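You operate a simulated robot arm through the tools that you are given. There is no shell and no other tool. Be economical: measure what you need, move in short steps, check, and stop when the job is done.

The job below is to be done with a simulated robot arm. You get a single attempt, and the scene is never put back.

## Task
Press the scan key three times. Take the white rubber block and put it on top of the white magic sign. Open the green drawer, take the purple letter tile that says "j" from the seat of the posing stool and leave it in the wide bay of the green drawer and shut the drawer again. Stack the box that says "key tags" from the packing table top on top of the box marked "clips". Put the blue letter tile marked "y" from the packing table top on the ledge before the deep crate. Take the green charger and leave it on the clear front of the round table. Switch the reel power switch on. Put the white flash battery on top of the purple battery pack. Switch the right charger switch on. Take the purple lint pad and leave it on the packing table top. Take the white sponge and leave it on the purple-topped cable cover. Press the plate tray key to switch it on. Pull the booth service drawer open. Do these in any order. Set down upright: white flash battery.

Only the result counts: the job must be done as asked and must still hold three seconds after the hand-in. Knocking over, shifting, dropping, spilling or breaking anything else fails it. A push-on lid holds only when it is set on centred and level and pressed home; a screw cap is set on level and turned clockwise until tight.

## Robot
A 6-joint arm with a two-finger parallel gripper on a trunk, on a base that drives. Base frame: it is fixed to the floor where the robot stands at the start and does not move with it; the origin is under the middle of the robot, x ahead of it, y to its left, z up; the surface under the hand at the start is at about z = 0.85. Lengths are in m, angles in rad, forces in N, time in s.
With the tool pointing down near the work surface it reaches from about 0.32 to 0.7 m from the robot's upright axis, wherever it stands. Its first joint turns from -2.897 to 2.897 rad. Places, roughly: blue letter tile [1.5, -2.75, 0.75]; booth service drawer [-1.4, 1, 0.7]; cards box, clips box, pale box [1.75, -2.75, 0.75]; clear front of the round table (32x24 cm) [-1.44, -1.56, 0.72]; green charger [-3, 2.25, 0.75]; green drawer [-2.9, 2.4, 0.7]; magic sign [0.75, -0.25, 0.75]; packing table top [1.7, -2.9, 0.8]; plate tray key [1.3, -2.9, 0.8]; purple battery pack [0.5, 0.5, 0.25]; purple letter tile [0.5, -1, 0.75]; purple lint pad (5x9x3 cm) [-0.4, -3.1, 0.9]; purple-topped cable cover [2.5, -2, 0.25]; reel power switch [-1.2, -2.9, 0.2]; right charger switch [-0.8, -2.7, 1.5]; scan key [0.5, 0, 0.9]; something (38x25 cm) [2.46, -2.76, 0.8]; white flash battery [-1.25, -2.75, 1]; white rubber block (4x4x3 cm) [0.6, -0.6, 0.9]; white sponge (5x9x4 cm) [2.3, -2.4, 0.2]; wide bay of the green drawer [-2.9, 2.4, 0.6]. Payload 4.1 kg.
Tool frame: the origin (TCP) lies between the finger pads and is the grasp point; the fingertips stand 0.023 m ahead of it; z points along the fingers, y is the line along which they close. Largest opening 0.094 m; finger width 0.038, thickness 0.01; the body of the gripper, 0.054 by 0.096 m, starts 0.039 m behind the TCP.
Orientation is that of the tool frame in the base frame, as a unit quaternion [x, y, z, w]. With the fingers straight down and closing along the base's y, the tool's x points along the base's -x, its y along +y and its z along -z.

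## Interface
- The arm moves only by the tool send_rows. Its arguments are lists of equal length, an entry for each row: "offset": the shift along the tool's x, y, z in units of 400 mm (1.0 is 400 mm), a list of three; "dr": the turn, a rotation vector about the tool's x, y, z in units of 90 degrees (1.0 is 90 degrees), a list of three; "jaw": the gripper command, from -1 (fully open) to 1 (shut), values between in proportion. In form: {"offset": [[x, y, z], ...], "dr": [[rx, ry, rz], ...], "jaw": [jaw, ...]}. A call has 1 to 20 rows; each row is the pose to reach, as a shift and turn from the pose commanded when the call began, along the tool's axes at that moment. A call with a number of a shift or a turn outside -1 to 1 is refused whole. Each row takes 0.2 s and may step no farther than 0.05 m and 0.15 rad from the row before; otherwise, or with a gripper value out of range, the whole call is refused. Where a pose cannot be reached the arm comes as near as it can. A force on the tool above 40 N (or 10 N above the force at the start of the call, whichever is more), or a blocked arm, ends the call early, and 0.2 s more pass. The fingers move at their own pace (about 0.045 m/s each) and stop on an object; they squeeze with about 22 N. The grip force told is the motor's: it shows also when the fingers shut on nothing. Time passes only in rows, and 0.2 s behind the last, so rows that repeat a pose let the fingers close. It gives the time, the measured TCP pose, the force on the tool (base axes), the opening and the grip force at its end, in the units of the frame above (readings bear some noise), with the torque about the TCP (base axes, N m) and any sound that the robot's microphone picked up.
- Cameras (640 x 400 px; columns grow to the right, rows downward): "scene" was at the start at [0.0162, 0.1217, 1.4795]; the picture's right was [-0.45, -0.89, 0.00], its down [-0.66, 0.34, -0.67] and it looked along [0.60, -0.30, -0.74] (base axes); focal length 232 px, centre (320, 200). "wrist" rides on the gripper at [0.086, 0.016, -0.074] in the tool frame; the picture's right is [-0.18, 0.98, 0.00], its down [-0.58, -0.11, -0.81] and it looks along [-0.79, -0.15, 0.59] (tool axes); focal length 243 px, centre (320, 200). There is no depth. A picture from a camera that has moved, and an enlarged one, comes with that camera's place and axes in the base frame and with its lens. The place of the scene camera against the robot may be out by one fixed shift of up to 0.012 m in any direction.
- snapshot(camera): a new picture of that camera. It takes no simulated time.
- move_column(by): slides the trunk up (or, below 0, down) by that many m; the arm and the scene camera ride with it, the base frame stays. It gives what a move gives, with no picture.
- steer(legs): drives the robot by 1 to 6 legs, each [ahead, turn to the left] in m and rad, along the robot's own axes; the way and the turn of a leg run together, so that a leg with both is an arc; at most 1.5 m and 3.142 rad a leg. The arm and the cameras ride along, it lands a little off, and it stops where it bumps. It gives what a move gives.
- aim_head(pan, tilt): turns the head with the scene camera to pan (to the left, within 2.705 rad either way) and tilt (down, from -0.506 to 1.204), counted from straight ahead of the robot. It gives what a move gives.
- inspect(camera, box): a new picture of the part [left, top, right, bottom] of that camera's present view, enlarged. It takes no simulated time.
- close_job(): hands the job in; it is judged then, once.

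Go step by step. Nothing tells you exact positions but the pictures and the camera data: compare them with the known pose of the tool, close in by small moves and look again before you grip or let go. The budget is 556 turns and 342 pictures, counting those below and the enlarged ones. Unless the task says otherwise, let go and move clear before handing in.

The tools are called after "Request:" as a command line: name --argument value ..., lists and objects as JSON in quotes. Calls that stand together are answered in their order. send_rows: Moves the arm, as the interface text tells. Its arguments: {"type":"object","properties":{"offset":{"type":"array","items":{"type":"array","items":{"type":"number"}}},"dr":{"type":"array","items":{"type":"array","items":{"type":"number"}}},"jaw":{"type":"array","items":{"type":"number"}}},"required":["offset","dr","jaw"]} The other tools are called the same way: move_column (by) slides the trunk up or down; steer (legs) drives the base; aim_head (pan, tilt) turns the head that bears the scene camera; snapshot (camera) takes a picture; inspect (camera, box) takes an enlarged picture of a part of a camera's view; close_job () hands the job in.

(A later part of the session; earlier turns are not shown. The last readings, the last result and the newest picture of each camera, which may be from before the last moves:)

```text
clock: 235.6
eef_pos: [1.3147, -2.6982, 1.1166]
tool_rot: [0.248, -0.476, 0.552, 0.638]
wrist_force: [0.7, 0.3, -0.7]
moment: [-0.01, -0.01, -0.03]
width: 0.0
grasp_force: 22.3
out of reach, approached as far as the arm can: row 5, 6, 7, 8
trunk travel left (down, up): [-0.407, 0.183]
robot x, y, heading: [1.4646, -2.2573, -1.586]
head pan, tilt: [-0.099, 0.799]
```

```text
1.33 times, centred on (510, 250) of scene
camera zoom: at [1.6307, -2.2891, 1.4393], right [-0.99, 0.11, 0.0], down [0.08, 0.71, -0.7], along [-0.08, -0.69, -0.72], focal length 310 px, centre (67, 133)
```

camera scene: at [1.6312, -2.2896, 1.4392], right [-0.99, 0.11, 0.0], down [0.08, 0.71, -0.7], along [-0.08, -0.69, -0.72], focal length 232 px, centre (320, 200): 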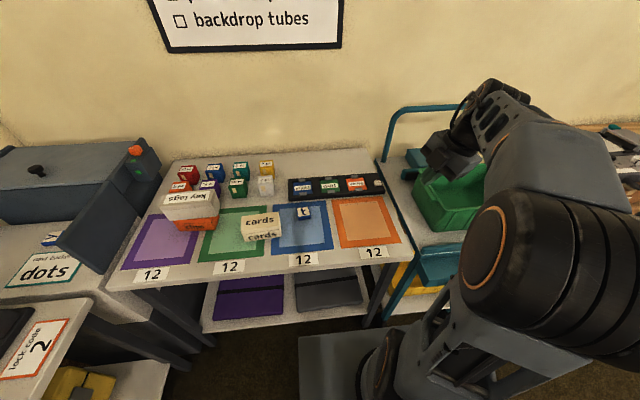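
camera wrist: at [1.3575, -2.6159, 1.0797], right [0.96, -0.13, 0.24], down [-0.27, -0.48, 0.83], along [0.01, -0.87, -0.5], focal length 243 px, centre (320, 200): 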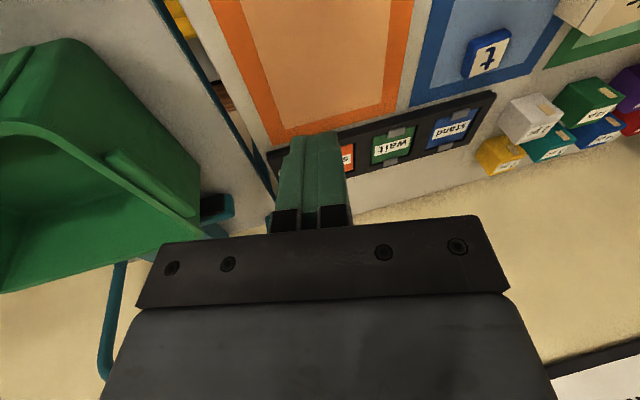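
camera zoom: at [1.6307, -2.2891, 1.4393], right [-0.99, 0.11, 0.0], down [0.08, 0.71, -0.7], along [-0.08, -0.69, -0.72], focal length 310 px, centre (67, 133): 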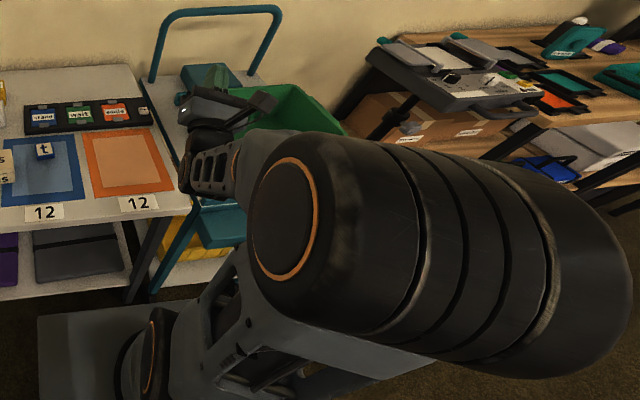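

Orientation reached cleanly. Now bring the hand straight down in the arm plane, first half.

Request:
send_rows --offset '[[0, 0, 0], [0, 0, 0], [0, 0, 0], [0, 0, 0], [0, 0, 0], [0, 0, 0], [0, 0, 0]]' --dr '[[-0.021, -0.0885, 0], [-0.042, -0.177, 0], [-0.063, -0.265, 0], [-0.084, -0.354, 0], [-0.105, -0.442, 0], [-0.126, -0.53, 0], [-0.1467, -0.619, 0]]' --jaw '[1, 1, 1, 1, 1, 1, 1]'

Request:
inspect --camera "scene" --box '[380, 100, 640, 400]'

```text
clock: 237.2
eef_pos: [1.3143, -2.6981, 1.1181]
tool_rot: [-0.404, 0.777, -0.316, -0.365]
wrist_force: [-0.3, -0.1, 0.3]
moment: [-0.01, 0.0, 0.04]
width: 0.0
grasp_force: 21.7
trunk travel left (down, up): [-0.407, 0.183]
robot x, y, heading: [1.4641, -2.2581, -1.583]
head pan, tilt: [-0.099, 0.799]
```

```text
1.33 times, centred on (510, 250) of scene
camera zoom: at [1.6307, -2.2891, 1.4393], right [-0.99, 0.11, 0.0], down [0.08, 0.71, -0.7], along [-0.08, -0.69, -0.72], focal length 310 px, centre (67, 133)
```

zoom: 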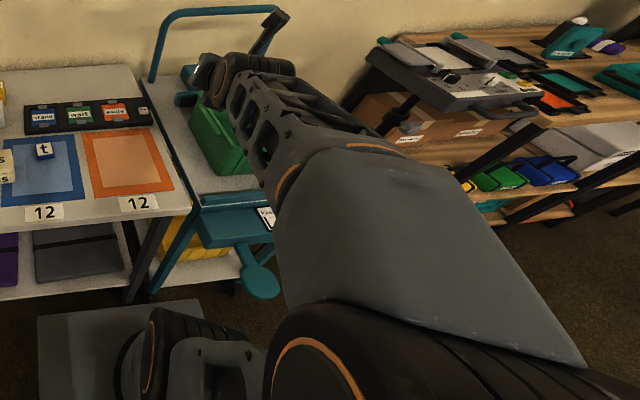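

Request:
send_rows --offset '[[0, 0, 0], [0, 0, 0], [0, 0, 0], [0, 0, 0], [0, 0, 0], [0, 0, 0], [0, 0, 0]]' --dr '[[-0.021, -0.0885, 0], [-0.042, -0.177, 0], [-0.063, -0.265, 0], [-0.085, -0.356, 0], [-0.106, -0.445, 0], [-0.127, -0.534, 0], [-0.1487, -0.624, 0]]' --jaw '[1, 1, 1, 1, 1, 1, 1]'

Request:
inspect --camera "scene" --box '[380, 100, 640, 400]'

```text
clock: 238.8
eef_pos: [1.3148, -2.698, 1.1157]
tool_rot: [-0.461, 0.887, 0.0, 0.001]
wrist_force: [0.5, 0.8, 0.4]
moment: [-0.02, 0.03, 0.0]
width: 0.0
grasp_force: 21.8
trunk travel left (down, up): [-0.407, 0.183]
robot x, y, heading: [1.4661, -2.2566, -1.577]
head pan, tilt: [-0.099, 0.799]
```

```text
1.33 times, centred on (510, 250) of scene
camera zoom: at [1.6306, -2.2892, 1.4393], right [-0.99, 0.11, 0.0], down [0.08, 0.71, -0.7], along [-0.08, -0.69, -0.72], focal length 310 px, centre (67, 133)
```

zoom: 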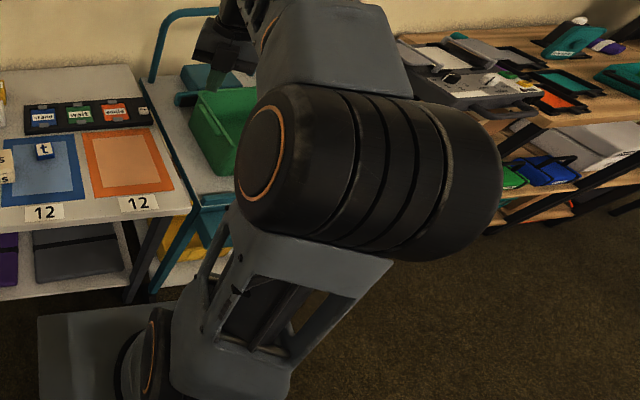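

Level and within reach again. I now yaw the hand back toward its neutral roll.

Request:
send_rows --offset '[[0, 0, 0], [0, 0, 0], [0, 0, 0], [0, 0, 0], [0, 0, 0], [0, 0, 0], [0, 0, 0], [0, 0, 0], [0, 0, 0], [0, 0, 0], [0, 0, 0]]' --dr '[[0, 0, 0.09], [0, 0, 0.18], [0, 0, 0.27], [0, 0, 0.36], [0, 0, 0.45], [0, 0, 0.54], [0, 0, 0.63], [0, 0, 0.72], [0, 0, 0.81], [0, 0, 0.9], [0, 0, 0.99]]' --jaw '[1, 1, 1, 1, 1, 1, 1, 1, 1, 1, 1]'

Request:
send_rows --offset '[[0, 0, 0], [0, 0, 0], [0, 0, 0], [0, 0, 0], [0, 0, 0], [0, 0, 0], [0, 0, 0]]' --dr '[[0, 0, 0.09], [0, 0, 0.18], [0, 0, 0.27], [0, 0, 0.36], [0, 0, 0.45], [0, 0, 0.54], [0, 0, 0.62]]' --jaw '[1, 1, 1, 1, 1, 1, 1]'

Request:
snapshot --camera "wrist"

```text
clock: 241.2
eef_pos: [1.3151, -2.6977, 1.1174]
tool_rot: [0.294, 0.956, -0.001, 0.001]
wrist_force: [-0.4, -0.8, 0.1]
moment: [-0.01, -0.04, 0.0]
width: 0.0001
grasp_force: 21.5
trunk travel left (down, up): [-0.407, 0.183]
robot x, y, heading: [1.4696, -2.256, -1.578]
head pan, tilt: [-0.099, 0.799]
```

```text
clock: 242.8
eef_pos: [1.3147, -2.6976, 1.118]
tool_rot: [0.707, 0.707, -0.001, 0.001]
wrist_force: [-0.8, -0.4, 0.2]
moment: [0.02, 0.03, 0.0]
width: 0.0001
grasp_force: 21.5
trunk travel left (down, up): [-0.407, 0.183]
robot x, y, heading: [1.4682, -2.2561, -1.583]
head pan, tilt: [-0.099, 0.799]
```

```text
213 pictures are left
camera wrist: at [1.3306, -2.6114, 1.1923], right [0.98, -0.18, 0.0], down [-0.11, -0.58, 0.81], along [-0.15, -0.79, -0.59], focal length 243 px, centre (320, 200)
```

wrist: 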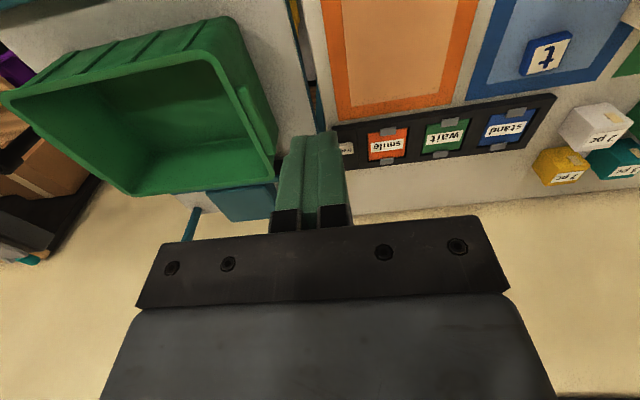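

The wrist is back to normal. The tray's key is the white one left of "smile"; I zoom in.

Request:
inspect --camera "wrist" --box '[300, 80, 460, 200]'

```text
3.33 times, centred on (380, 140) of wrist
camera zoom: at [1.3306, -2.6114, 1.1923], right [0.98, -0.18, 0.0], down [-0.11, -0.58, 0.81], along [-0.15, -0.79, -0.59], focal length 809 px, centre (120, 400)
```

zoom: 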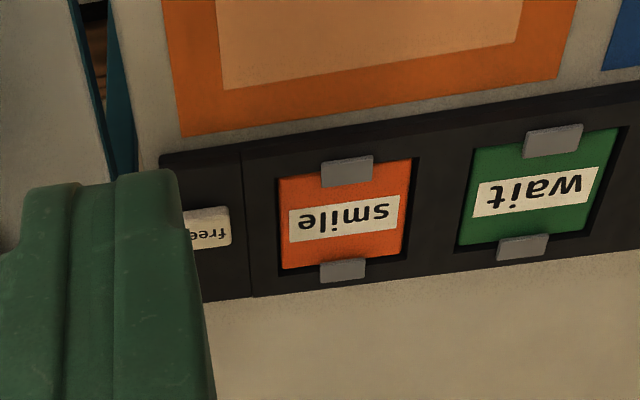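

The key reads "free". It's slightly far, so I nudge the base a bit closer.

Request:
steer --legs '[[0, 0.95], [0.1, 0], [0, -0.95]]'

Request:
snapshot --camera "wrist"

```text
clock: 248.8
eef_pos: [1.3971, -2.7572, 1.1181]
tool_rot: [0.705, 0.709, 0.0, 0.0]
wrist_force: [-0.1, 0.4, 0.2]
moment: [0.05, -0.01, 0.0]
width: 0.0
grasp_force: 22.1
trunk travel left (down, up): [-0.407, 0.183]
robot x, y, heading: [1.5602, -2.3187, -1.578]
head pan, tilt: [-0.099, 0.799]
```

```text
211 pictures are left
camera wrist: at [1.4111, -2.6708, 1.1923], right [0.98, -0.18, 0.0], down [-0.11, -0.58, 0.81], along [-0.14, -0.79, -0.59], focal length 243 px, centre (320, 200)
```

wrist: 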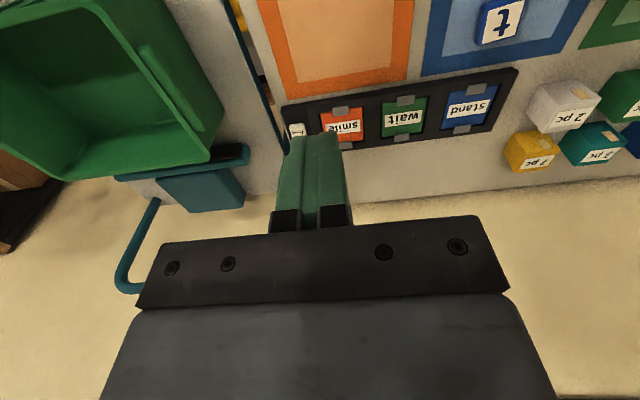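

Request:
send_rows --offset '[[-0.08, -0.03, 0.06], [-0.16, -0.06, 0.12], [-0.24, -0.1, 0.18], [-0.32, -0.13, 0.24], [-0.4, -0.17, 0.3], [-0.47, -0.2, 0.36], [-0.47, -0.2, 0.42]]' --dr '[[0, 0, 0], [0, 0, 0], [0, 0, 0], [0, 0, 0], [0, 0, 0], [0, 0, 0], [0, 0, 0]]' --jaw '[1, 1, 1, 1, 1, 1, 1]'

Request:
snapshot --camera "wrist"

```text
clock: 250.4
eef_pos: [1.317, -2.9469, 0.9494]
tool_rot: [0.706, 0.708, 0.0, 0.0]
wrist_force: [-0.4, -0.2, -0.6]
moment: [0.04, -0.01, 0.0]
width: 0.0003
grasp_force: 21.7
trunk travel left (down, up): [-0.407, 0.183]
robot x, y, heading: [1.5555, -2.3148, -1.58]
head pan, tilt: [-0.099, 0.799]
```

```text
210 pictures are left
camera wrist: at [1.3326, -2.8599, 1.0242], right [0.98, -0.18, 0.0], down [-0.11, -0.58, 0.81], along [-0.14, -0.79, -0.59], focal length 243 px, centre (320, 200)
```

wrist: 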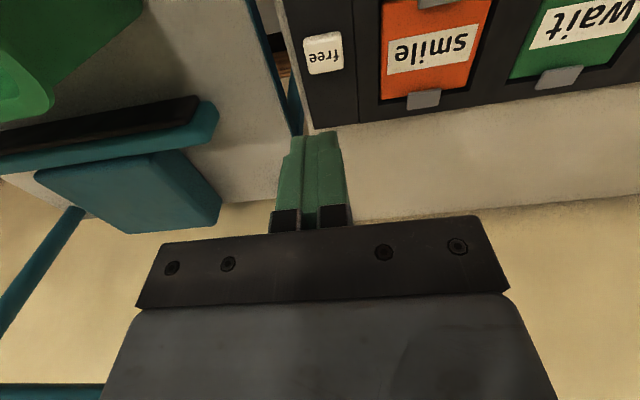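

Key top triangulated at (1.321,-2.945,0.816). I come down and press gently.

Request:
send_rows --offset '[[0, 0.01, 0.1], [0, 0.01, 0.2], [0, 0.01, 0.26]]' --dr '[[0, 0, 0], [0, 0, 0], [0, 0, 0]]' --jaw '[1, 1, 1]'

Request:
snapshot --camera "wrist"

```text
clock: 251.2
eef_pos: [1.3198, -2.9471, 0.8504]
tool_rot: [0.705, 0.71, -0.003, 0.0]
wrist_force: [-0.3, 1.7, 21.1]
moment: [0.4, -0.03, 0.02]
width: 0.0002
grasp_force: 22.1
trunk travel left (down, up): [-0.407, 0.183]
robot x, y, heading: [1.5562, -2.318, -1.582]
head pan, tilt: [-0.099, 0.799]
heard: click
```

```text
209 pictures are left
camera wrist: at [1.3353, -2.8604, 0.9245], right [0.98, -0.18, 0.0], down [-0.1, -0.58, 0.81], along [-0.15, -0.8, -0.58], focal length 243 px, centre (320, 200)
```

wrist: 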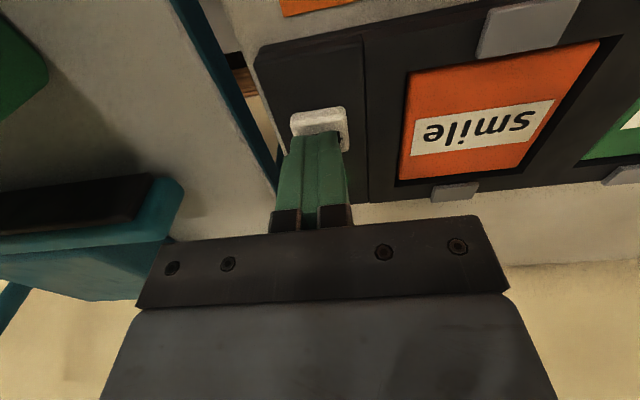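

Clicked once. I lift and check.

Request:
send_rows --offset '[[0, 0, -0.1], [0, 0, -0.2], [0, 0, -0.3], [0.1, 0, -0.38], [0.2, 0, -0.46], [0.3, 0, -0.54], [0.4, 0, -0.62], [0.5, 0, -0.7]]' --dr '[[0, 0, 0], [0, 0, 0], [0, 0, 0], [0, 0, 0], [0, 0, 0], [0, 0, 0], [0, 0, 0], [0, 0, 0]]' --jaw '[1, 1, 1, 1, 1, 1, 1, 1]'

Request:
snapshot --camera "wrist"

Request:
snapshot --camera "scene"

```text
refused: row 4 steps farther than a row can; nothing moved
```

```text
208 pictures are left
camera wrist: at [1.3353, -2.8604, 0.9245], right [0.98, -0.18, 0.0], down [-0.1, -0.58, 0.81], along [-0.15, -0.8, -0.58], focal length 243 px, centre (320, 200)
```

wrist: 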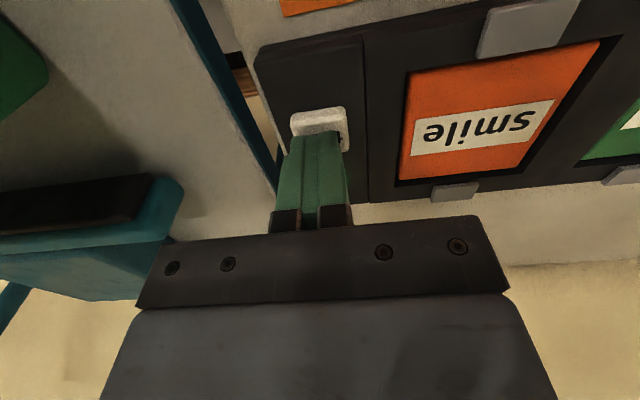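

```text
207 pictures are left
camera scene: at [1.7203, -2.346, 1.4398], right [-0.99, 0.11, 0.0], down [0.08, 0.71, -0.7], along [-0.08, -0.69, -0.72], focal length 232 px, centre (320, 200)
```

scene: 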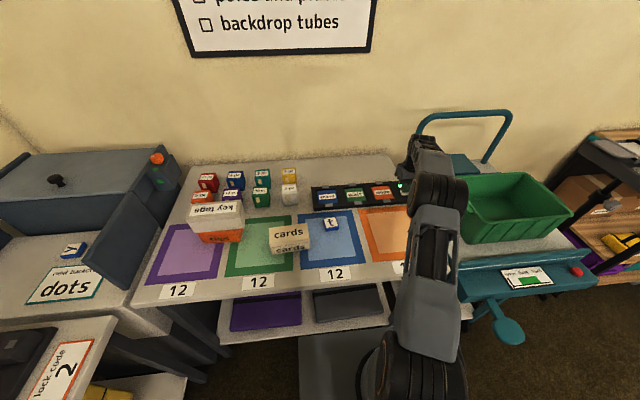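

A green lamp has lit by the tray. I lift with smaller steps.

Request:
send_rows --offset '[[0, 0, -0.1], [0, 0, -0.2], [0, 0, -0.3], [0.08, 0, -0.38], [0.16, 0, -0.46], [0.24, 0, -0.54], [0.32, 0, -0.62], [0.4, 0, -0.7], [0.5, 0, -0.74], [0.6, 0, -0.76]]' --dr '[[0, 0, 0], [0, 0, 0], [0, 0, 0], [0, 0, 0], [0, 0, 0], [0, 0, 0], [0, 0, 0], [0, 0, 0], [0, 0, 0], [0, 0, 0]]' --jaw '[1, 1, 1, 1, 1, 1, 1, 1, 1, 1]'

Request:
snapshot --camera "wrist"

```text
clock: 253.4
eef_pos: [1.3193, -2.7044, 1.1492]
tool_rot: [0.705, 0.709, 0.0, 0.0]
wrist_force: [0.9, 0.2, -0.9]
moment: [0.0, 0.0, 0.03]
width: 0.0002
grasp_force: 21.8
trunk travel left (down, up): [-0.407, 0.183]
robot x, y, heading: [1.5532, -2.3191, -1.575]
head pan, tilt: [-0.099, 0.799]
```

```text
206 pictures are left
camera wrist: at [1.3341, -2.6183, 1.224], right [0.98, -0.18, 0.0], down [-0.11, -0.58, 0.81], along [-0.14, -0.79, -0.59], focal length 243 px, centre (320, 200)
```

wrist: 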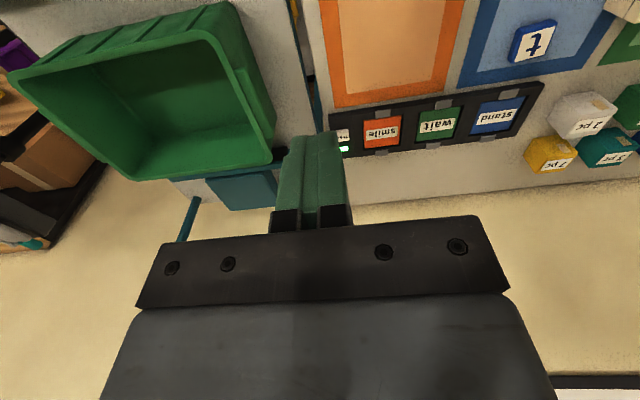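

Tray key is on. Next I drive to the shelf area at x≈-0.4 for the lint pad.

Request:
steer --legs '[[-0.35, 0], [0, -1.567], [1.0, 0], [0.85, 0]]'

Request:
aim_head --pan 1.2 --tilt 0.6

Request:
snapshot --camera "scene"

```text
clock: 268.3
eef_pos: [-0.6656, -1.736, 1.1488]
tool_rot: [1.0, 0.008, 0.0, -0.001]
wrist_force: [0.2, -0.3, -0.3]
moment: [-0.01, 0.0, 0.0]
width: 0.0
grasp_force: 22.1
trunk travel left (down, up): [-0.407, 0.183]
robot x, y, heading: [-0.2727, -1.9671, -3.146]
head pan, tilt: [-0.099, 0.799]
```

```text
clock: 269.8
eef_pos: [-0.6655, -1.7359, 1.1492]
tool_rot: [1.0, 0.008, 0.0, 0.0]
wrist_force: [-0.4, 0.1, -0.5]
moment: [-0.02, -0.02, -0.01]
width: 0.0
grasp_force: 22.1
trunk travel left (down, up): [-0.407, 0.183]
robot x, y, heading: [-0.2729, -1.9675, -3.143]
head pan, tilt: [1.201, 0.6]
```

```text
205 pictures are left
camera scene: at [-0.2405, -2.2266, 1.4561], right [-0.93, 0.36, 0.0], down [0.2, 0.53, -0.82], along [-0.3, -0.77, -0.57], focal length 232 px, centre (320, 200)
```

scene: 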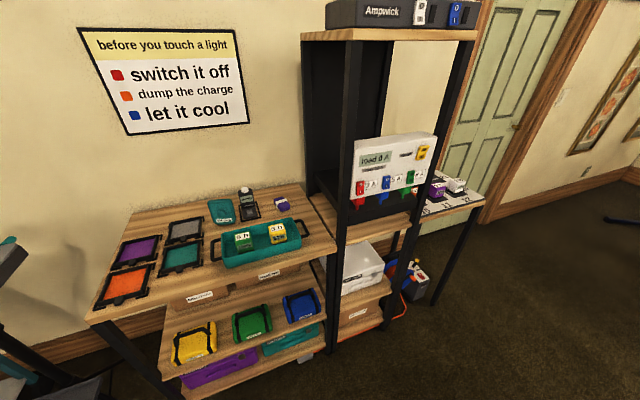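

The lint pad is at about (-0.39,-3.04). I recentre the arm first so it won't hit the tall rack, then approach.

Request:
send_rows --offset '[[0.02, 0.1, 0], [0.04, 0.2, 0], [0.06, 0.3, 0], [0.08, 0.4, 0], [0.08, 0.5, 0], [0.08, 0.6, 0], [0.08, 0.7, 0], [0.08, 0.8, 0]]' --dr '[[0, 0, 0], [0, 0, 0], [0, 0, 0], [0, 0, 0], [0, 0, 0], [0, 0, 0], [0, 0, 0], [0, 0, 0]]' --jaw '[1, 1, 1, 1, 1, 1, 1, 1]'

Request:
steer --legs '[[0.1, 0], [0, 1.571], [0.4, 0]]'

Request:
snapshot --camera "wrist"

Request:
aim_head --pan 0 --tilt 0.6

Request:
snapshot --camera "scene"

```text
clock: 271.6
eef_pos: [-0.6292, -2.0552, 1.1465]
tool_rot: [1.0, 0.008, 0.0, 0.0]
wrist_force: [-0.2, -0.6, -0.1]
moment: [0.03, 0.0, 0.0]
width: 0.0
grasp_force: 21.9
trunk travel left (down, up): [-0.407, 0.183]
robot x, y, heading: [-0.2713, -1.9654, -3.142]
head pan, tilt: [1.201, 0.6]
```

```text
clock: 278.7
eef_pos: [-0.2736, -2.7277, 1.1472]
tool_rot: [0.694, 0.72, 0.0, 0.0]
wrist_force: [1.0, -0.3, -0.3]
moment: [-0.02, -0.01, 0.01]
width: 0.0
grasp_force: 21.2
trunk travel left (down, up): [-0.407, 0.183]
robot x, y, heading: [-0.369, -2.377, -1.55]
head pan, tilt: [1.201, 0.6]
```

```text
204 pictures are left
camera wrist: at [-0.2604, -2.641, 1.2223], right [0.99, -0.15, 0.0], down [-0.09, -0.58, 0.81], along [-0.12, -0.8, -0.59], focal length 243 px, centre (320, 200)
```

wrist: 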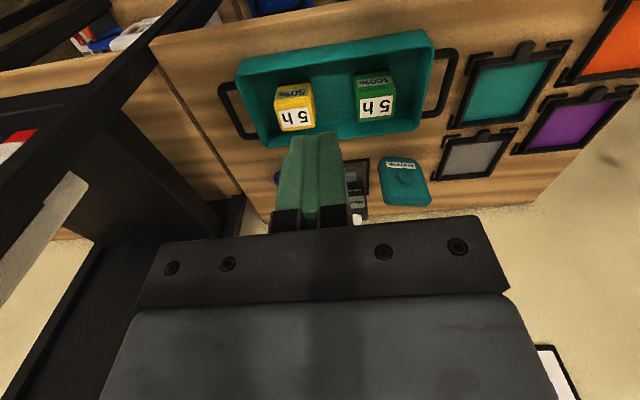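

```text
clock: 280.1
eef_pos: [-0.2735, -2.7287, 1.1472]
tool_rot: [0.694, 0.72, 0.0, 0.0]
wrist_force: [1.0, 0.5, 0.5]
moment: [0.02, -0.03, 0.0]
width: 0.0
grasp_force: 22.0
trunk travel left (down, up): [-0.407, 0.183]
robot x, y, heading: [-0.366, -2.3743, -1.542]
head pan, tilt: [0.0, 0.6]
```

```text
203 pictures are left
camera scene: at [-0.1933, -2.4089, 1.4561], right [-1.0, -0.02, 0.0], down [-0.01, 0.56, -0.83], along [0.02, -0.82, -0.56], focal length 232 px, centre (320, 200)
```

scene: 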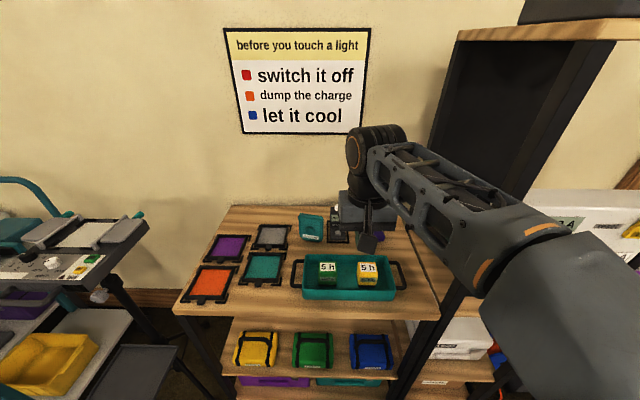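

Request:
send_rows --offset '[[-0.083, -0.041, 0.03], [-0.166, -0.082, 0.06], [-0.25, -0.123, 0.09], [-0.333, -0.164, 0.12], [-0.416, -0.205, 0.15], [-0.5, -0.246, 0.18], [-0.583, -0.288, 0.21], [-0.65, -0.3285, 0.2425]]' --dr '[[0, 0, 0], [0, 0, 0], [0, 0, 0], [0, 0, 0], [0, 0, 0], [0, 0, 0], [0, 0, 0], [0, 0, 0]]' --jaw '[-1, -1, -1, -1, -1, -1, -1, -1]'

Request:
snapshot --camera "wrist"

Request:
snapshot --camera "scene"

```text
clock: 281.9
eef_pos: [-0.3958, -2.9936, 1.0506]
tool_rot: [0.695, 0.719, 0.0, 0.0]
wrist_force: [0.4, -0.6, 0.1]
moment: [-0.01, -0.01, -0.03]
width: 0.094
grasp_force: 0.0
trunk travel left (down, up): [-0.407, 0.183]
robot x, y, heading: [-0.3642, -2.375, -1.545]
head pan, tilt: [0.0, 0.6]
```

```text
202 pictures are left
camera wrist: at [-0.3823, -2.906, 1.1257], right [0.99, -0.15, 0.0], down [-0.09, -0.59, 0.81], along [-0.12, -0.8, -0.59], focal length 243 px, centre (320, 200)
```

wrist: 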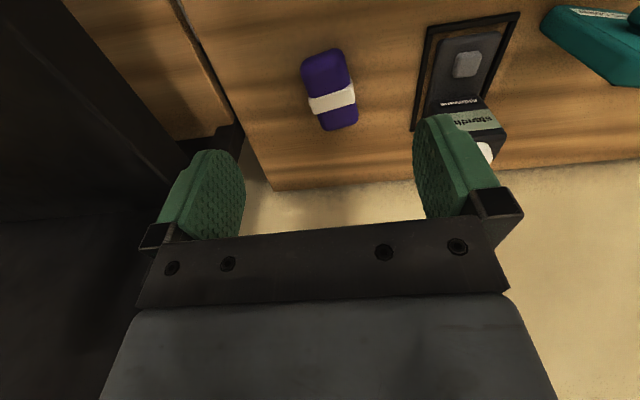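

```text
201 pictures are left
camera scene: at [-0.1934, -2.4093, 1.4562], right [-1.0, -0.02, 0.0], down [-0.01, 0.56, -0.82], along [0.02, -0.82, -0.57], focal length 232 px, centre (320, 200)
```

scene: 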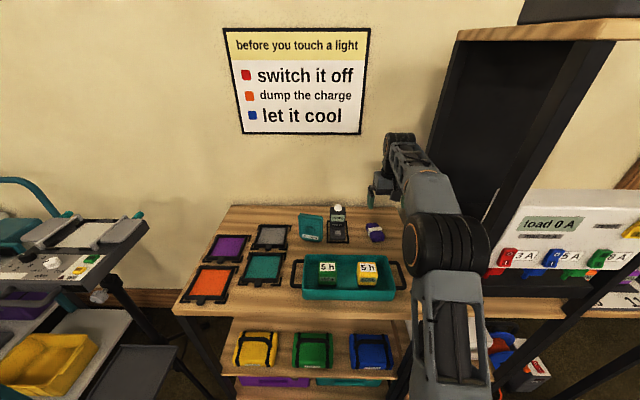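

Pad centre ≈(-0.39,-3.047). I move over it, align, and lower part way.

Request:
send_rows --offset '[[-0.07, 0.004, 0.08], [-0.133, 0.008, 0.16], [-0.133, 0.008, 0.25], [-0.133, 0.008, 0.3]]' --dr '[[0, 0, -0.05], [0, 0, -0.1], [0, 0, -0.1], [0, 0, -0.1]]' --jaw '[-0.9, -0.9, -0.9, -0.9]'

Request:
snapshot --camera "wrist"

```text
clock: 282.9
eef_pos: [-0.391, -3.0478, 0.9302]
tool_rot: [0.636, 0.772, 0.0, 0.0]
wrist_force: [0.1, -0.2, 0.4]
moment: [0.02, 0.01, -0.02]
width: 0.0894
grasp_force: 0.1
trunk travel left (down, up): [-0.407, 0.183]
robot x, y, heading: [-0.3682, -2.3715, -1.551]
head pan, tilt: [0.0, 0.6]
```

```text
200 pictures are left
camera wrist: at [-0.3913, -2.9602, 1.0051], right [1.0, 0.01, 0.0], down [0.01, -0.59, 0.81], along [0.01, -0.81, -0.59], focal length 243 px, centre (320, 200)
```

wrist: 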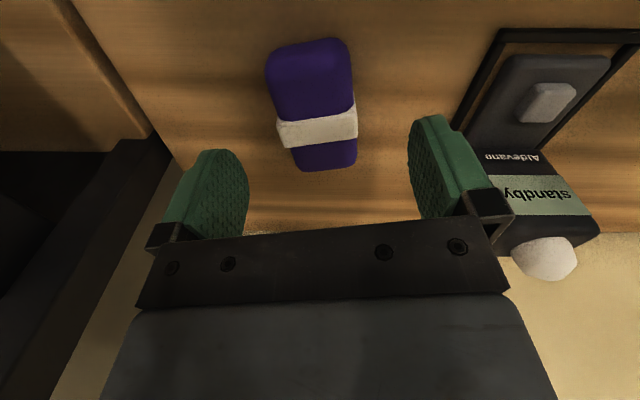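

Request:
send_rows --offset '[[0, 0, 0.06], [0, 0, 0.11]]' --dr '[[0, 0, -0.04], [0, 0, -0.04]]' --jaw '[-0.9, -0.9]'

Request:
snapshot --camera "wrist"

```text
clock: 283.5
eef_pos: [-0.3888, -3.0473, 0.8859]
tool_rot: [0.611, 0.792, 0.0, 0.001]
wrist_force: [-0.9, 0.5, -0.4]
moment: [-0.01, 0.02, -0.03]
width: 0.0893
grasp_force: 0.0
trunk travel left (down, up): [-0.407, 0.183]
robot x, y, heading: [-0.3657, -2.3743, -1.551]
head pan, tilt: [0.0, 0.6]
```

```text
199 pictures are left
camera wrist: at [-0.3962, -2.9599, 0.9612], right [1.0, 0.07, 0.0], down [0.04, -0.59, 0.81], along [0.06, -0.8, -0.59], focal length 243 px, centre (320, 200)
```

wrist: 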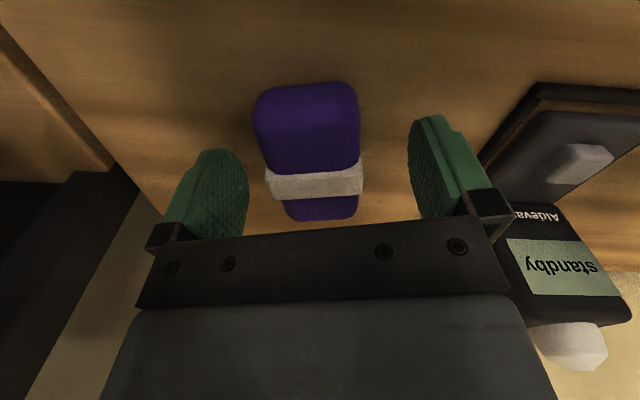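

Request:
send_rows --offset '[[0, -0.01, 0.03], [0, -0.01, 0.055], [0, -0.01, 0.055], [0, -0.01, 0.055], [0, -0.01, 0.055], [0, -0.01, 0.055]]' --dr '[[0, 0, 0], [0, 0, 0], [0, 0, 0], [0, 0, 0], [0, 0, 0], [0, 0, 0]]' --jaw '[-0.9, -0.9, 1, 1, 1, 1]'

Request:
snapshot --camera "wrist"

```text
clock: 284.4
eef_pos: [-0.3917, -3.0478, 0.8731]
tool_rot: [0.611, 0.792, -0.004, 0.006]
wrist_force: [1.1, 0.9, 19.0]
moment: [0.31, 0.53, -0.16]
width: 0.0568
grasp_force: 5.5
trunk travel left (down, up): [-0.407, 0.183]
robot x, y, heading: [-0.363, -2.3781, -1.55]
head pan, tilt: [0.0, 0.6]
stopped in row 4: the force on the tool passed its limit at 46 N (the readings are from after the stop); the commanded pose is now the measured one
```

```text
198 pictures are left
camera wrist: at [-0.3971, -2.9601, 0.9468], right [1.0, 0.07, 0.0], down [0.04, -0.58, 0.82], along [0.06, -0.81, -0.58], focal length 243 px, centre (320, 200)
```

wrist: 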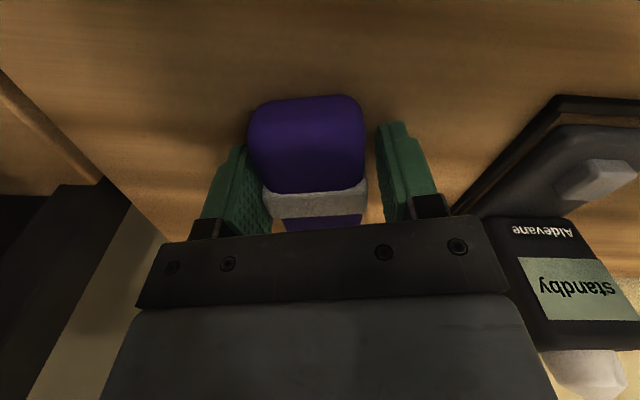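

The tips touched the table (z 0.85). I raise a few mm and close.

Request:
send_rows --offset '[[0, 0, -0.012], [0, 0, -0.012], [0, 0, -0.012], [0, 0, -0.012]]' --dr '[[0, 0, 0], [0, 0, 0], [0, 0, 0], [0, 0, 0]]' --jaw '[0, 1, 1, 1]'

Request:
send_rows --offset '[[0, 0, -0.1], [0, 0, -0.2], [0, 0, -0.3], [0.1, 0, -0.36], [0.2, 0, -0.42], [0.3, 0, -0.48], [0.4, 0, -0.54], [0.5, 0, -0.6], [0.6, 0, -0.66], [0.7, 0, -0.7]]' --dr '[[0, 0, 0], [0, 0, 0], [0, 0, 0], [0, 0, 0], [0, 0, 0], [0, 0, 0], [0, 0, 0], [0, 0, 0], [0, 0, 0], [0, 0, 0]]' --jaw '[1, 1, 1, 1, 1, 1, 1, 1, 1, 1]'

Request:
snapshot --camera "wrist"

```text
clock: 285.4
eef_pos: [-0.3895, -3.0493, 0.8736]
tool_rot: [0.61, 0.792, -0.001, 0.004]
wrist_force: [-0.1, 0.4, -0.1]
moment: [0.03, -0.02, -0.02]
width: 0.0473
grasp_force: 21.6
trunk travel left (down, up): [-0.407, 0.183]
robot x, y, heading: [-0.3633, -2.3755, -1.547]
head pan, tilt: [0.0, 0.6]
```

```text
clock: 287.6
eef_pos: [-0.4634, -2.7772, 1.1526]
tool_rot: [0.609, 0.793, -0.002, 0.004]
wrist_force: [-0.8, -0.8, -1.1]
moment: [0.03, -0.03, 0.0]
width: 0.0475
grasp_force: 22.2
trunk travel left (down, up): [-0.407, 0.183]
robot x, y, heading: [-0.3694, -2.3754, -1.549]
head pan, tilt: [0.0, 0.6]
```

```text
197 pictures are left
camera wrist: at [-0.4692, -2.6886, 1.2268], right [1.0, 0.07, 0.0], down [0.04, -0.58, 0.81], along [0.06, -0.81, -0.58], focal length 243 px, centre (320, 200)
```

wrist: 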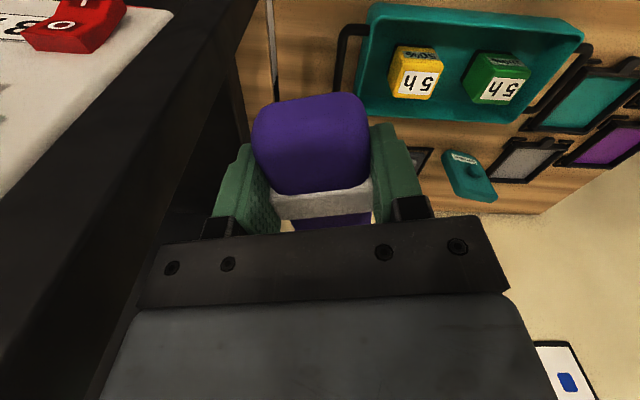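

Pad held. I drive back to the packing table.

Request:
steer --legs '[[-0.4, 0], [0, 1.549], [1.0, 0], [0.88, 0], [0, -1.571], [0.24, 0]]'

Request:
snapshot --camera "wrist"

Request:
snapshot --camera "scene"

```text
clock: 308.1
eef_pos: [1.3619, -2.6428, 1.1516]
tool_rot: [0.639, 0.769, -0.002, 0.004]
wrist_force: [-0.6, 0.3, -1.0]
moment: [0.0, -0.02, -0.03]
width: 0.0475
grasp_force: 22.0
trunk travel left (down, up): [-0.407, 0.183]
robot x, y, heading: [1.4856, -2.2497, -1.619]
head pan, tilt: [0.0, 0.6]
```

```text
196 pictures are left
camera wrist: at [1.3617, -2.5549, 1.2267], right [1.0, 0.0, 0.0], down [0.0, -0.58, 0.81], along [0.0, -0.81, -0.58], focal length 243 px, centre (320, 200)
```

wrist: 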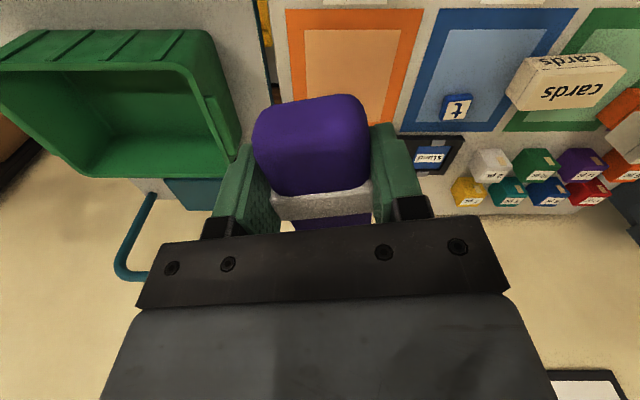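

```text
195 pictures are left
camera scene: at [1.6579, -2.2947, 1.4561], right [-1.0, 0.05, 0.0], down [0.03, 0.56, -0.83], along [-0.04, -0.82, -0.56], focal length 232 px, centre (320, 200)
```

scene: 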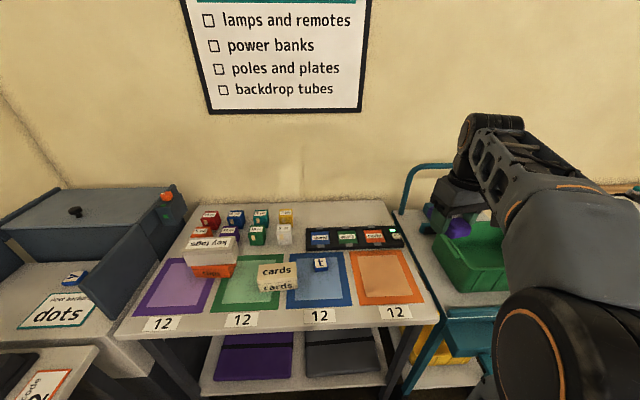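

I lower the pad over the empty orange mat area of the table top.

Request:
send_rows --offset '[[-0.05, 0.02, 0.09], [-0.1, 0.04, 0.18], [-0.15, 0.06, 0.27], [-0.2, 0.085, 0.36], [-0.25, 0.11, 0.45], [-0.3, 0.13, 0.54], [-0.323, 0.138, 0.625], [-0.323, 0.138, 0.72], [-0.323, 0.138, 0.78]]' --dr '[[0, 0, 0], [0, 0, 0], [0, 0, 0], [0, 0, 0], [0, 0, 0], [0, 0, 0], [0, 0, 0], [0, 0, 0], [0, 0, 0]]' --jaw '[1, 1, 1, 1, 1, 1, 1, 1, 1]'

Request:
snapshot --camera "wrist"

```text
clock: 310.1
eef_pos: [1.4421, -2.7624, 0.8428]
tool_rot: [0.639, 0.769, -0.003, 0.005]
wrist_force: [-1.2, -0.2, -0.6]
moment: [-0.03, 0.01, 0.02]
width: 0.0476
grasp_force: 21.6
trunk travel left (down, up): [-0.407, 0.183]
robot x, y, heading: [1.4891, -2.2514, -1.617]
head pan, tilt: [0.0, 0.6]
```

```text
194 pictures are left
camera wrist: at [1.4418, -2.6738, 0.9165], right [1.0, 0.0, 0.0], down [0.0, -0.58, 0.81], along [0.0, -0.81, -0.58], focal length 243 px, centre (320, 200)
```

wrist: 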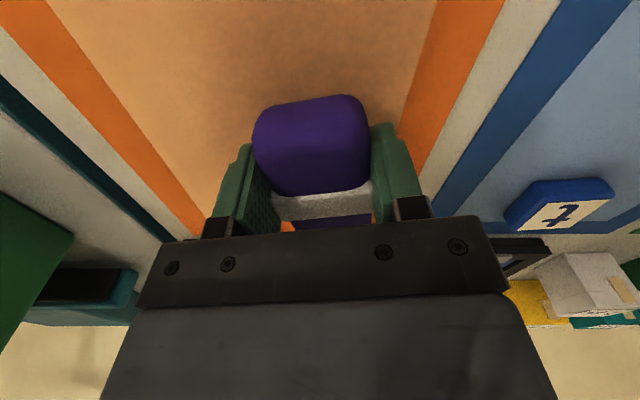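

Request:
send_rows --offset '[[0, 0, 0.025], [0, 0, 0.04], [0, 0, 0.047]]' --dr '[[0, 0, 0], [0, 0, 0], [0, 0, 0]]' --jaw '[1, 1, 1]'

```text
clock: 310.9
eef_pos: [1.4404, -2.7624, 0.8235]
tool_rot: [0.639, 0.769, -0.003, 0.005]
wrist_force: [1.3, 0.0, 9.7]
moment: [0.14, 0.2, -0.09]
width: 0.0474
grasp_force: 22.3
trunk travel left (down, up): [-0.407, 0.183]
robot x, y, heading: [1.4852, -2.2515, -1.616]
head pan, tilt: [0.0, 0.6]
```

Contact. I open and rise.

Request:
send_rows --offset '[[0, 0, -0.004], [0, 0, -0.004], [0, 0, -0.004], [0, 0, -0.08], [0, 0, -0.18], [0, 0, -0.28], [0, 0, -0.38], [0.08, 0, -0.46], [0.16, 0, -0.54], [0.24, 0, -0.62], [0.32, 0, -0.7], [0.4, 0, -0.78]]' --dr '[[0, 0, 0], [0, 0, 0], [0, 0, 0], [0, 0, 0], [0, 0, 0], [0, 0, 0], [0, 0, 0], [0, 0, 0], [0, 0, 0], [0, 0, 0], [0, 0, 0], [0, 0, 0]]' --jaw '[-0.5, -0.5, -0.5, -0.5, -0.5, -0.5, -0.5, 0, 0.5, 1, 1, 1]'

Request:
snapshot --camera "scene"

```text
clock: 313.4
eef_pos: [1.4113, -2.6019, 1.1328]
tool_rot: [0.639, 0.769, -0.001, 0.004]
wrist_force: [0.6, 0.2, 0.4]
moment: [0.02, 0.02, 0.01]
width: 0.0
grasp_force: 22.2
trunk travel left (down, up): [-0.407, 0.183]
robot x, y, heading: [1.4887, -2.2501, -1.619]
head pan, tilt: [0.0, 0.6]
```

```text
193 pictures are left
camera scene: at [1.658, -2.2944, 1.4561], right [-1.0, 0.05, 0.0], down [0.03, 0.56, -0.83], along [-0.04, -0.82, -0.56], focal length 232 px, centre (320, 200)
```

scene: 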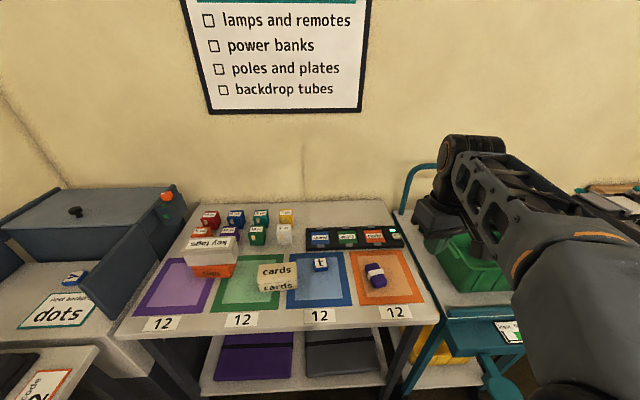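

Lint pad is on the packing table. I drive back to the rack for the switches and the flash battery.

Request:
steer --legs '[[-0.28, 0], [0, -1.523], [1.2, 0], [1.1, 0], [0, 1.571]]'

Request:
aim_head --pan 0 --tilt 0.35

Request:
snapshot --camera "scene"

```text
clock: 333.8
eef_pos: [-0.8545, -2.3439, 1.1339]
tool_rot: [0.629, 0.778, -0.002, 0.004]
wrist_force: [0.0, 0.3, -0.5]
moment: [0.03, -0.03, -0.05]
width: 0.0
grasp_force: 21.8
trunk travel left (down, up): [-0.407, 0.183]
robot x, y, heading: [-0.7913, -1.9876, -1.591]
head pan, tilt: [0.0, 0.6]
```

```text
clock: 334.6
eef_pos: [-0.8555, -2.3454, 1.1326]
tool_rot: [0.628, 0.778, -0.002, 0.004]
wrist_force: [0.3, -0.4, 0.9]
moment: [0.03, 0.01, 0.01]
width: 0.0
grasp_force: 21.6
trunk travel left (down, up): [-0.407, 0.183]
robot x, y, heading: [-0.788, -1.9885, -1.596]
head pan, tilt: [0.0, 0.351]
```

```text
192 pictures are left
camera scene: at [-0.6171, -2.0338, 1.4788], right [-1.0, 0.02, 0.0], down [0.01, 0.34, -0.94], along [-0.02, -0.94, -0.34], focal length 232 px, centre (320, 200)
```

scene: 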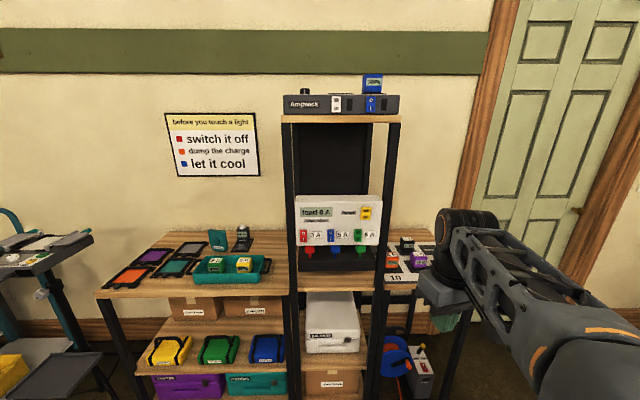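

Request:
inspect --camera "scene" --box '[270, 65, 410, 155]'

Request:
inspect --camera "scene" --box '[280, 180, 450, 400]'

```text
4.44 times, centred on (340, 110) of scene
camera zoom: at [-0.6171, -2.0338, 1.4788], right [-1.0, 0.02, 0.0], down [0.01, 0.34, -0.94], along [-0.02, -0.94, -0.34], focal length 1033 px, centre (231, 600)
```

zoom: 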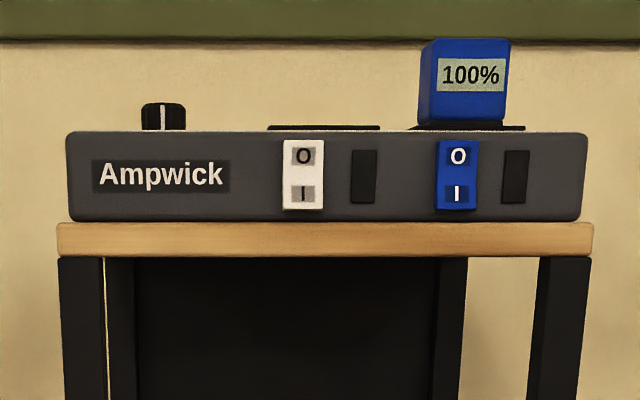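

```text
1.82 times, centred on (365, 290) of scene
camera zoom: at [-0.6171, -2.0338, 1.4788], right [-1.0, 0.02, 0.0], down [0.01, 0.34, -0.94], along [-0.02, -0.94, -0.34], focal length 423 px, centre (238, 36)
```

zoom: 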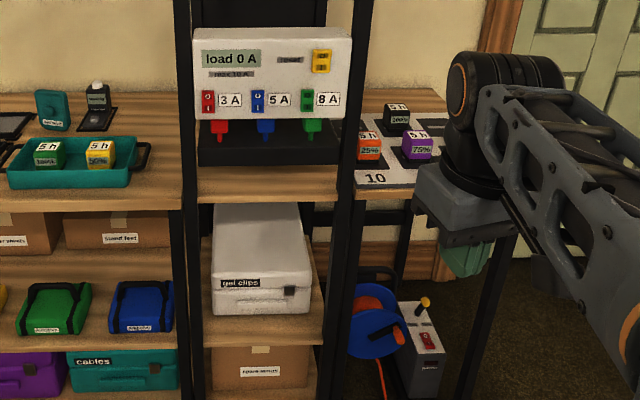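

The right charger switch is the blue rocker (O top, I bottom). I raise the trunk, straighten the hand's yaw, and raise the hand.

Request:
move_column --by 0.18

Request:
send_rows --offset '[[0, 0, -0.05], [0, 0, -0.1], [0, 0, -0.15], [0, 0, -0.2]]' --dr '[[0, 0, 0.07], [0, 0, 0.136], [0, 0, 0.136], [0, 0, 0.136]]' --jaw '[1, 1, 1, 1]'

```text
clock: 336.6
eef_pos: [-0.8545, -2.3444, 1.3131]
tool_rot: [0.628, 0.778, -0.003, 0.004]
wrist_force: [0.5, 0.4, 0.7]
moment: [0.0, 0.03, 0.06]
width: 0.0
grasp_force: 21.7
trunk travel left (down, up): [-0.587, 0.003]
robot x, y, heading: [-0.7907, -1.9907, -1.591]
head pan, tilt: [0.0, 0.351]
```

```text
clock: 337.6
eef_pos: [-0.8543, -2.3429, 1.3927]
tool_rot: [0.708, 0.706, -0.001, 0.004]
wrist_force: [0.0, 0.3, 0.2]
moment: [0.0, -0.01, -0.04]
width: 0.0
grasp_force: 21.9
trunk travel left (down, up): [-0.587, 0.003]
robot x, y, heading: [-0.7895, -1.9842, -1.593]
head pan, tilt: [0.0, 0.351]
```

Request:
send_rows --offset '[[-0.04, 0.04, -0.055], [-0.08, 0.08, -0.11], [-0.12, 0.12, -0.165], [-0.16, 0.16, -0.22], [-0.2, 0.2, -0.275]]' --dr '[[0, -0.088, 0], [0, -0.176, 0], [0, -0.264, 0], [0, -0.352, 0], [0, -0.444, 0]]' --jaw '[1, 1, 1, 1, 1]'

Request:
snapshot --camera "wrist"

Request:
snapshot --camera "scene"

```text
clock: 338.8
eef_pos: [-0.7761, -2.4217, 1.5024]
tool_rot: [0.664, 0.662, -0.244, 0.246]
wrist_force: [0.2, -0.4, 0.5]
moment: [-0.03, 0.03, -0.03]
width: 0.0
grasp_force: 21.9
trunk travel left (down, up): [-0.587, 0.003]
robot x, y, heading: [-0.7861, -1.9864, -1.594]
head pan, tilt: [0.0, 0.351]
```

```text
189 pictures are left
camera wrist: at [-0.7594, -2.3083, 1.5036], right [0.98, -0.14, 0.12], down [-0.11, 0.08, 0.99], along [-0.15, -0.99, 0.07], focal length 243 px, centre (320, 200)
```

wrist: 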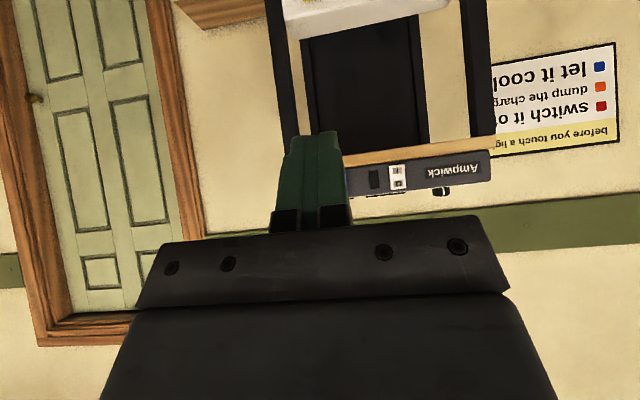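

```text
188 pictures are left
camera scene: at [-0.6169, -2.0337, 1.6589], right [-1.0, 0.02, 0.0], down [0.01, 0.34, -0.94], along [-0.02, -0.94, -0.34], focal length 232 px, centre (320, 200)
```

scene: 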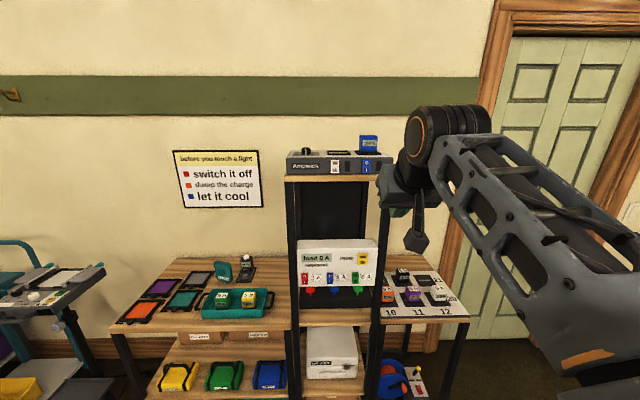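

Request:
inspect --camera "scene" --box '[280, 120, 400, 200]'

```text
5.00 times, centred on (340, 160) of scene
camera zoom: at [-0.6169, -2.0337, 1.6589], right [-1.0, 0.02, 0.0], down [0.01, 0.34, -0.94], along [-0.02, -0.94, -0.34], focal length 1162 px, centre (220, 400)
```

zoom: 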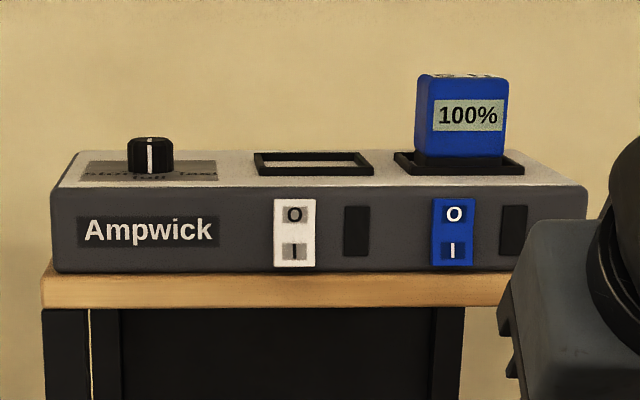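

Blue "I" located near (-0.787,-2.75,1.498). I drive forward and check alignment.

Request:
steer --legs '[[0.2, 0]]'

Request:
snapshot --camera "wrist"

Request:
snapshot --camera "scene"

```text
clock: 340.3
eef_pos: [-0.7829, -2.6196, 1.5014]
tool_rot: [0.666, 0.661, -0.244, 0.244]
wrist_force: [0.5, 0.0, -0.4]
moment: [-0.02, 0.01, 0.0]
width: 0.0
grasp_force: 21.4
trunk travel left (down, up): [-0.587, 0.003]
robot x, y, heading: [-0.7928, -2.1864, -1.601]
head pan, tilt: [0.0, 0.351]
```

```text
186 pictures are left
camera wrist: at [-0.7665, -2.5066, 1.5031], right [0.98, -0.15, 0.12], down [-0.11, 0.08, 0.99], along [-0.16, -0.99, 0.06], focal length 243 px, centre (320, 200)
```

wrist: 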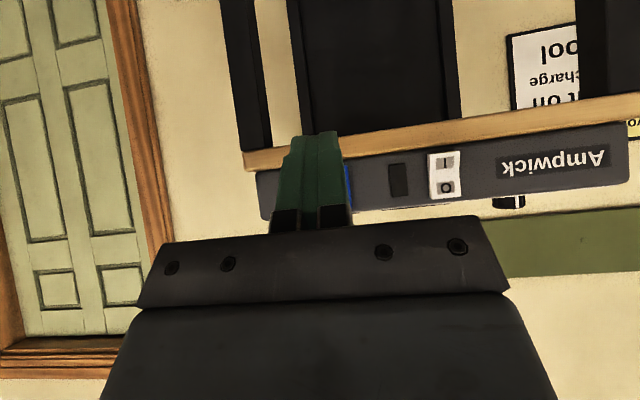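

```text
185 pictures are left
camera scene: at [-0.6223, -2.2329, 1.6589], right [-1.0, 0.03, 0.0], down [0.01, 0.34, -0.94], along [-0.03, -0.94, -0.34], focal length 232 px, centre (320, 200)
```

scene: 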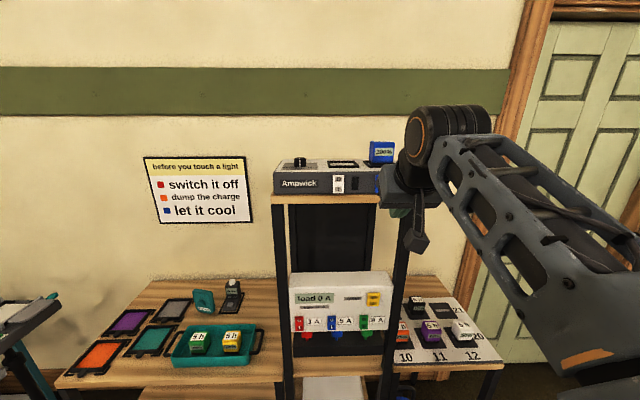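

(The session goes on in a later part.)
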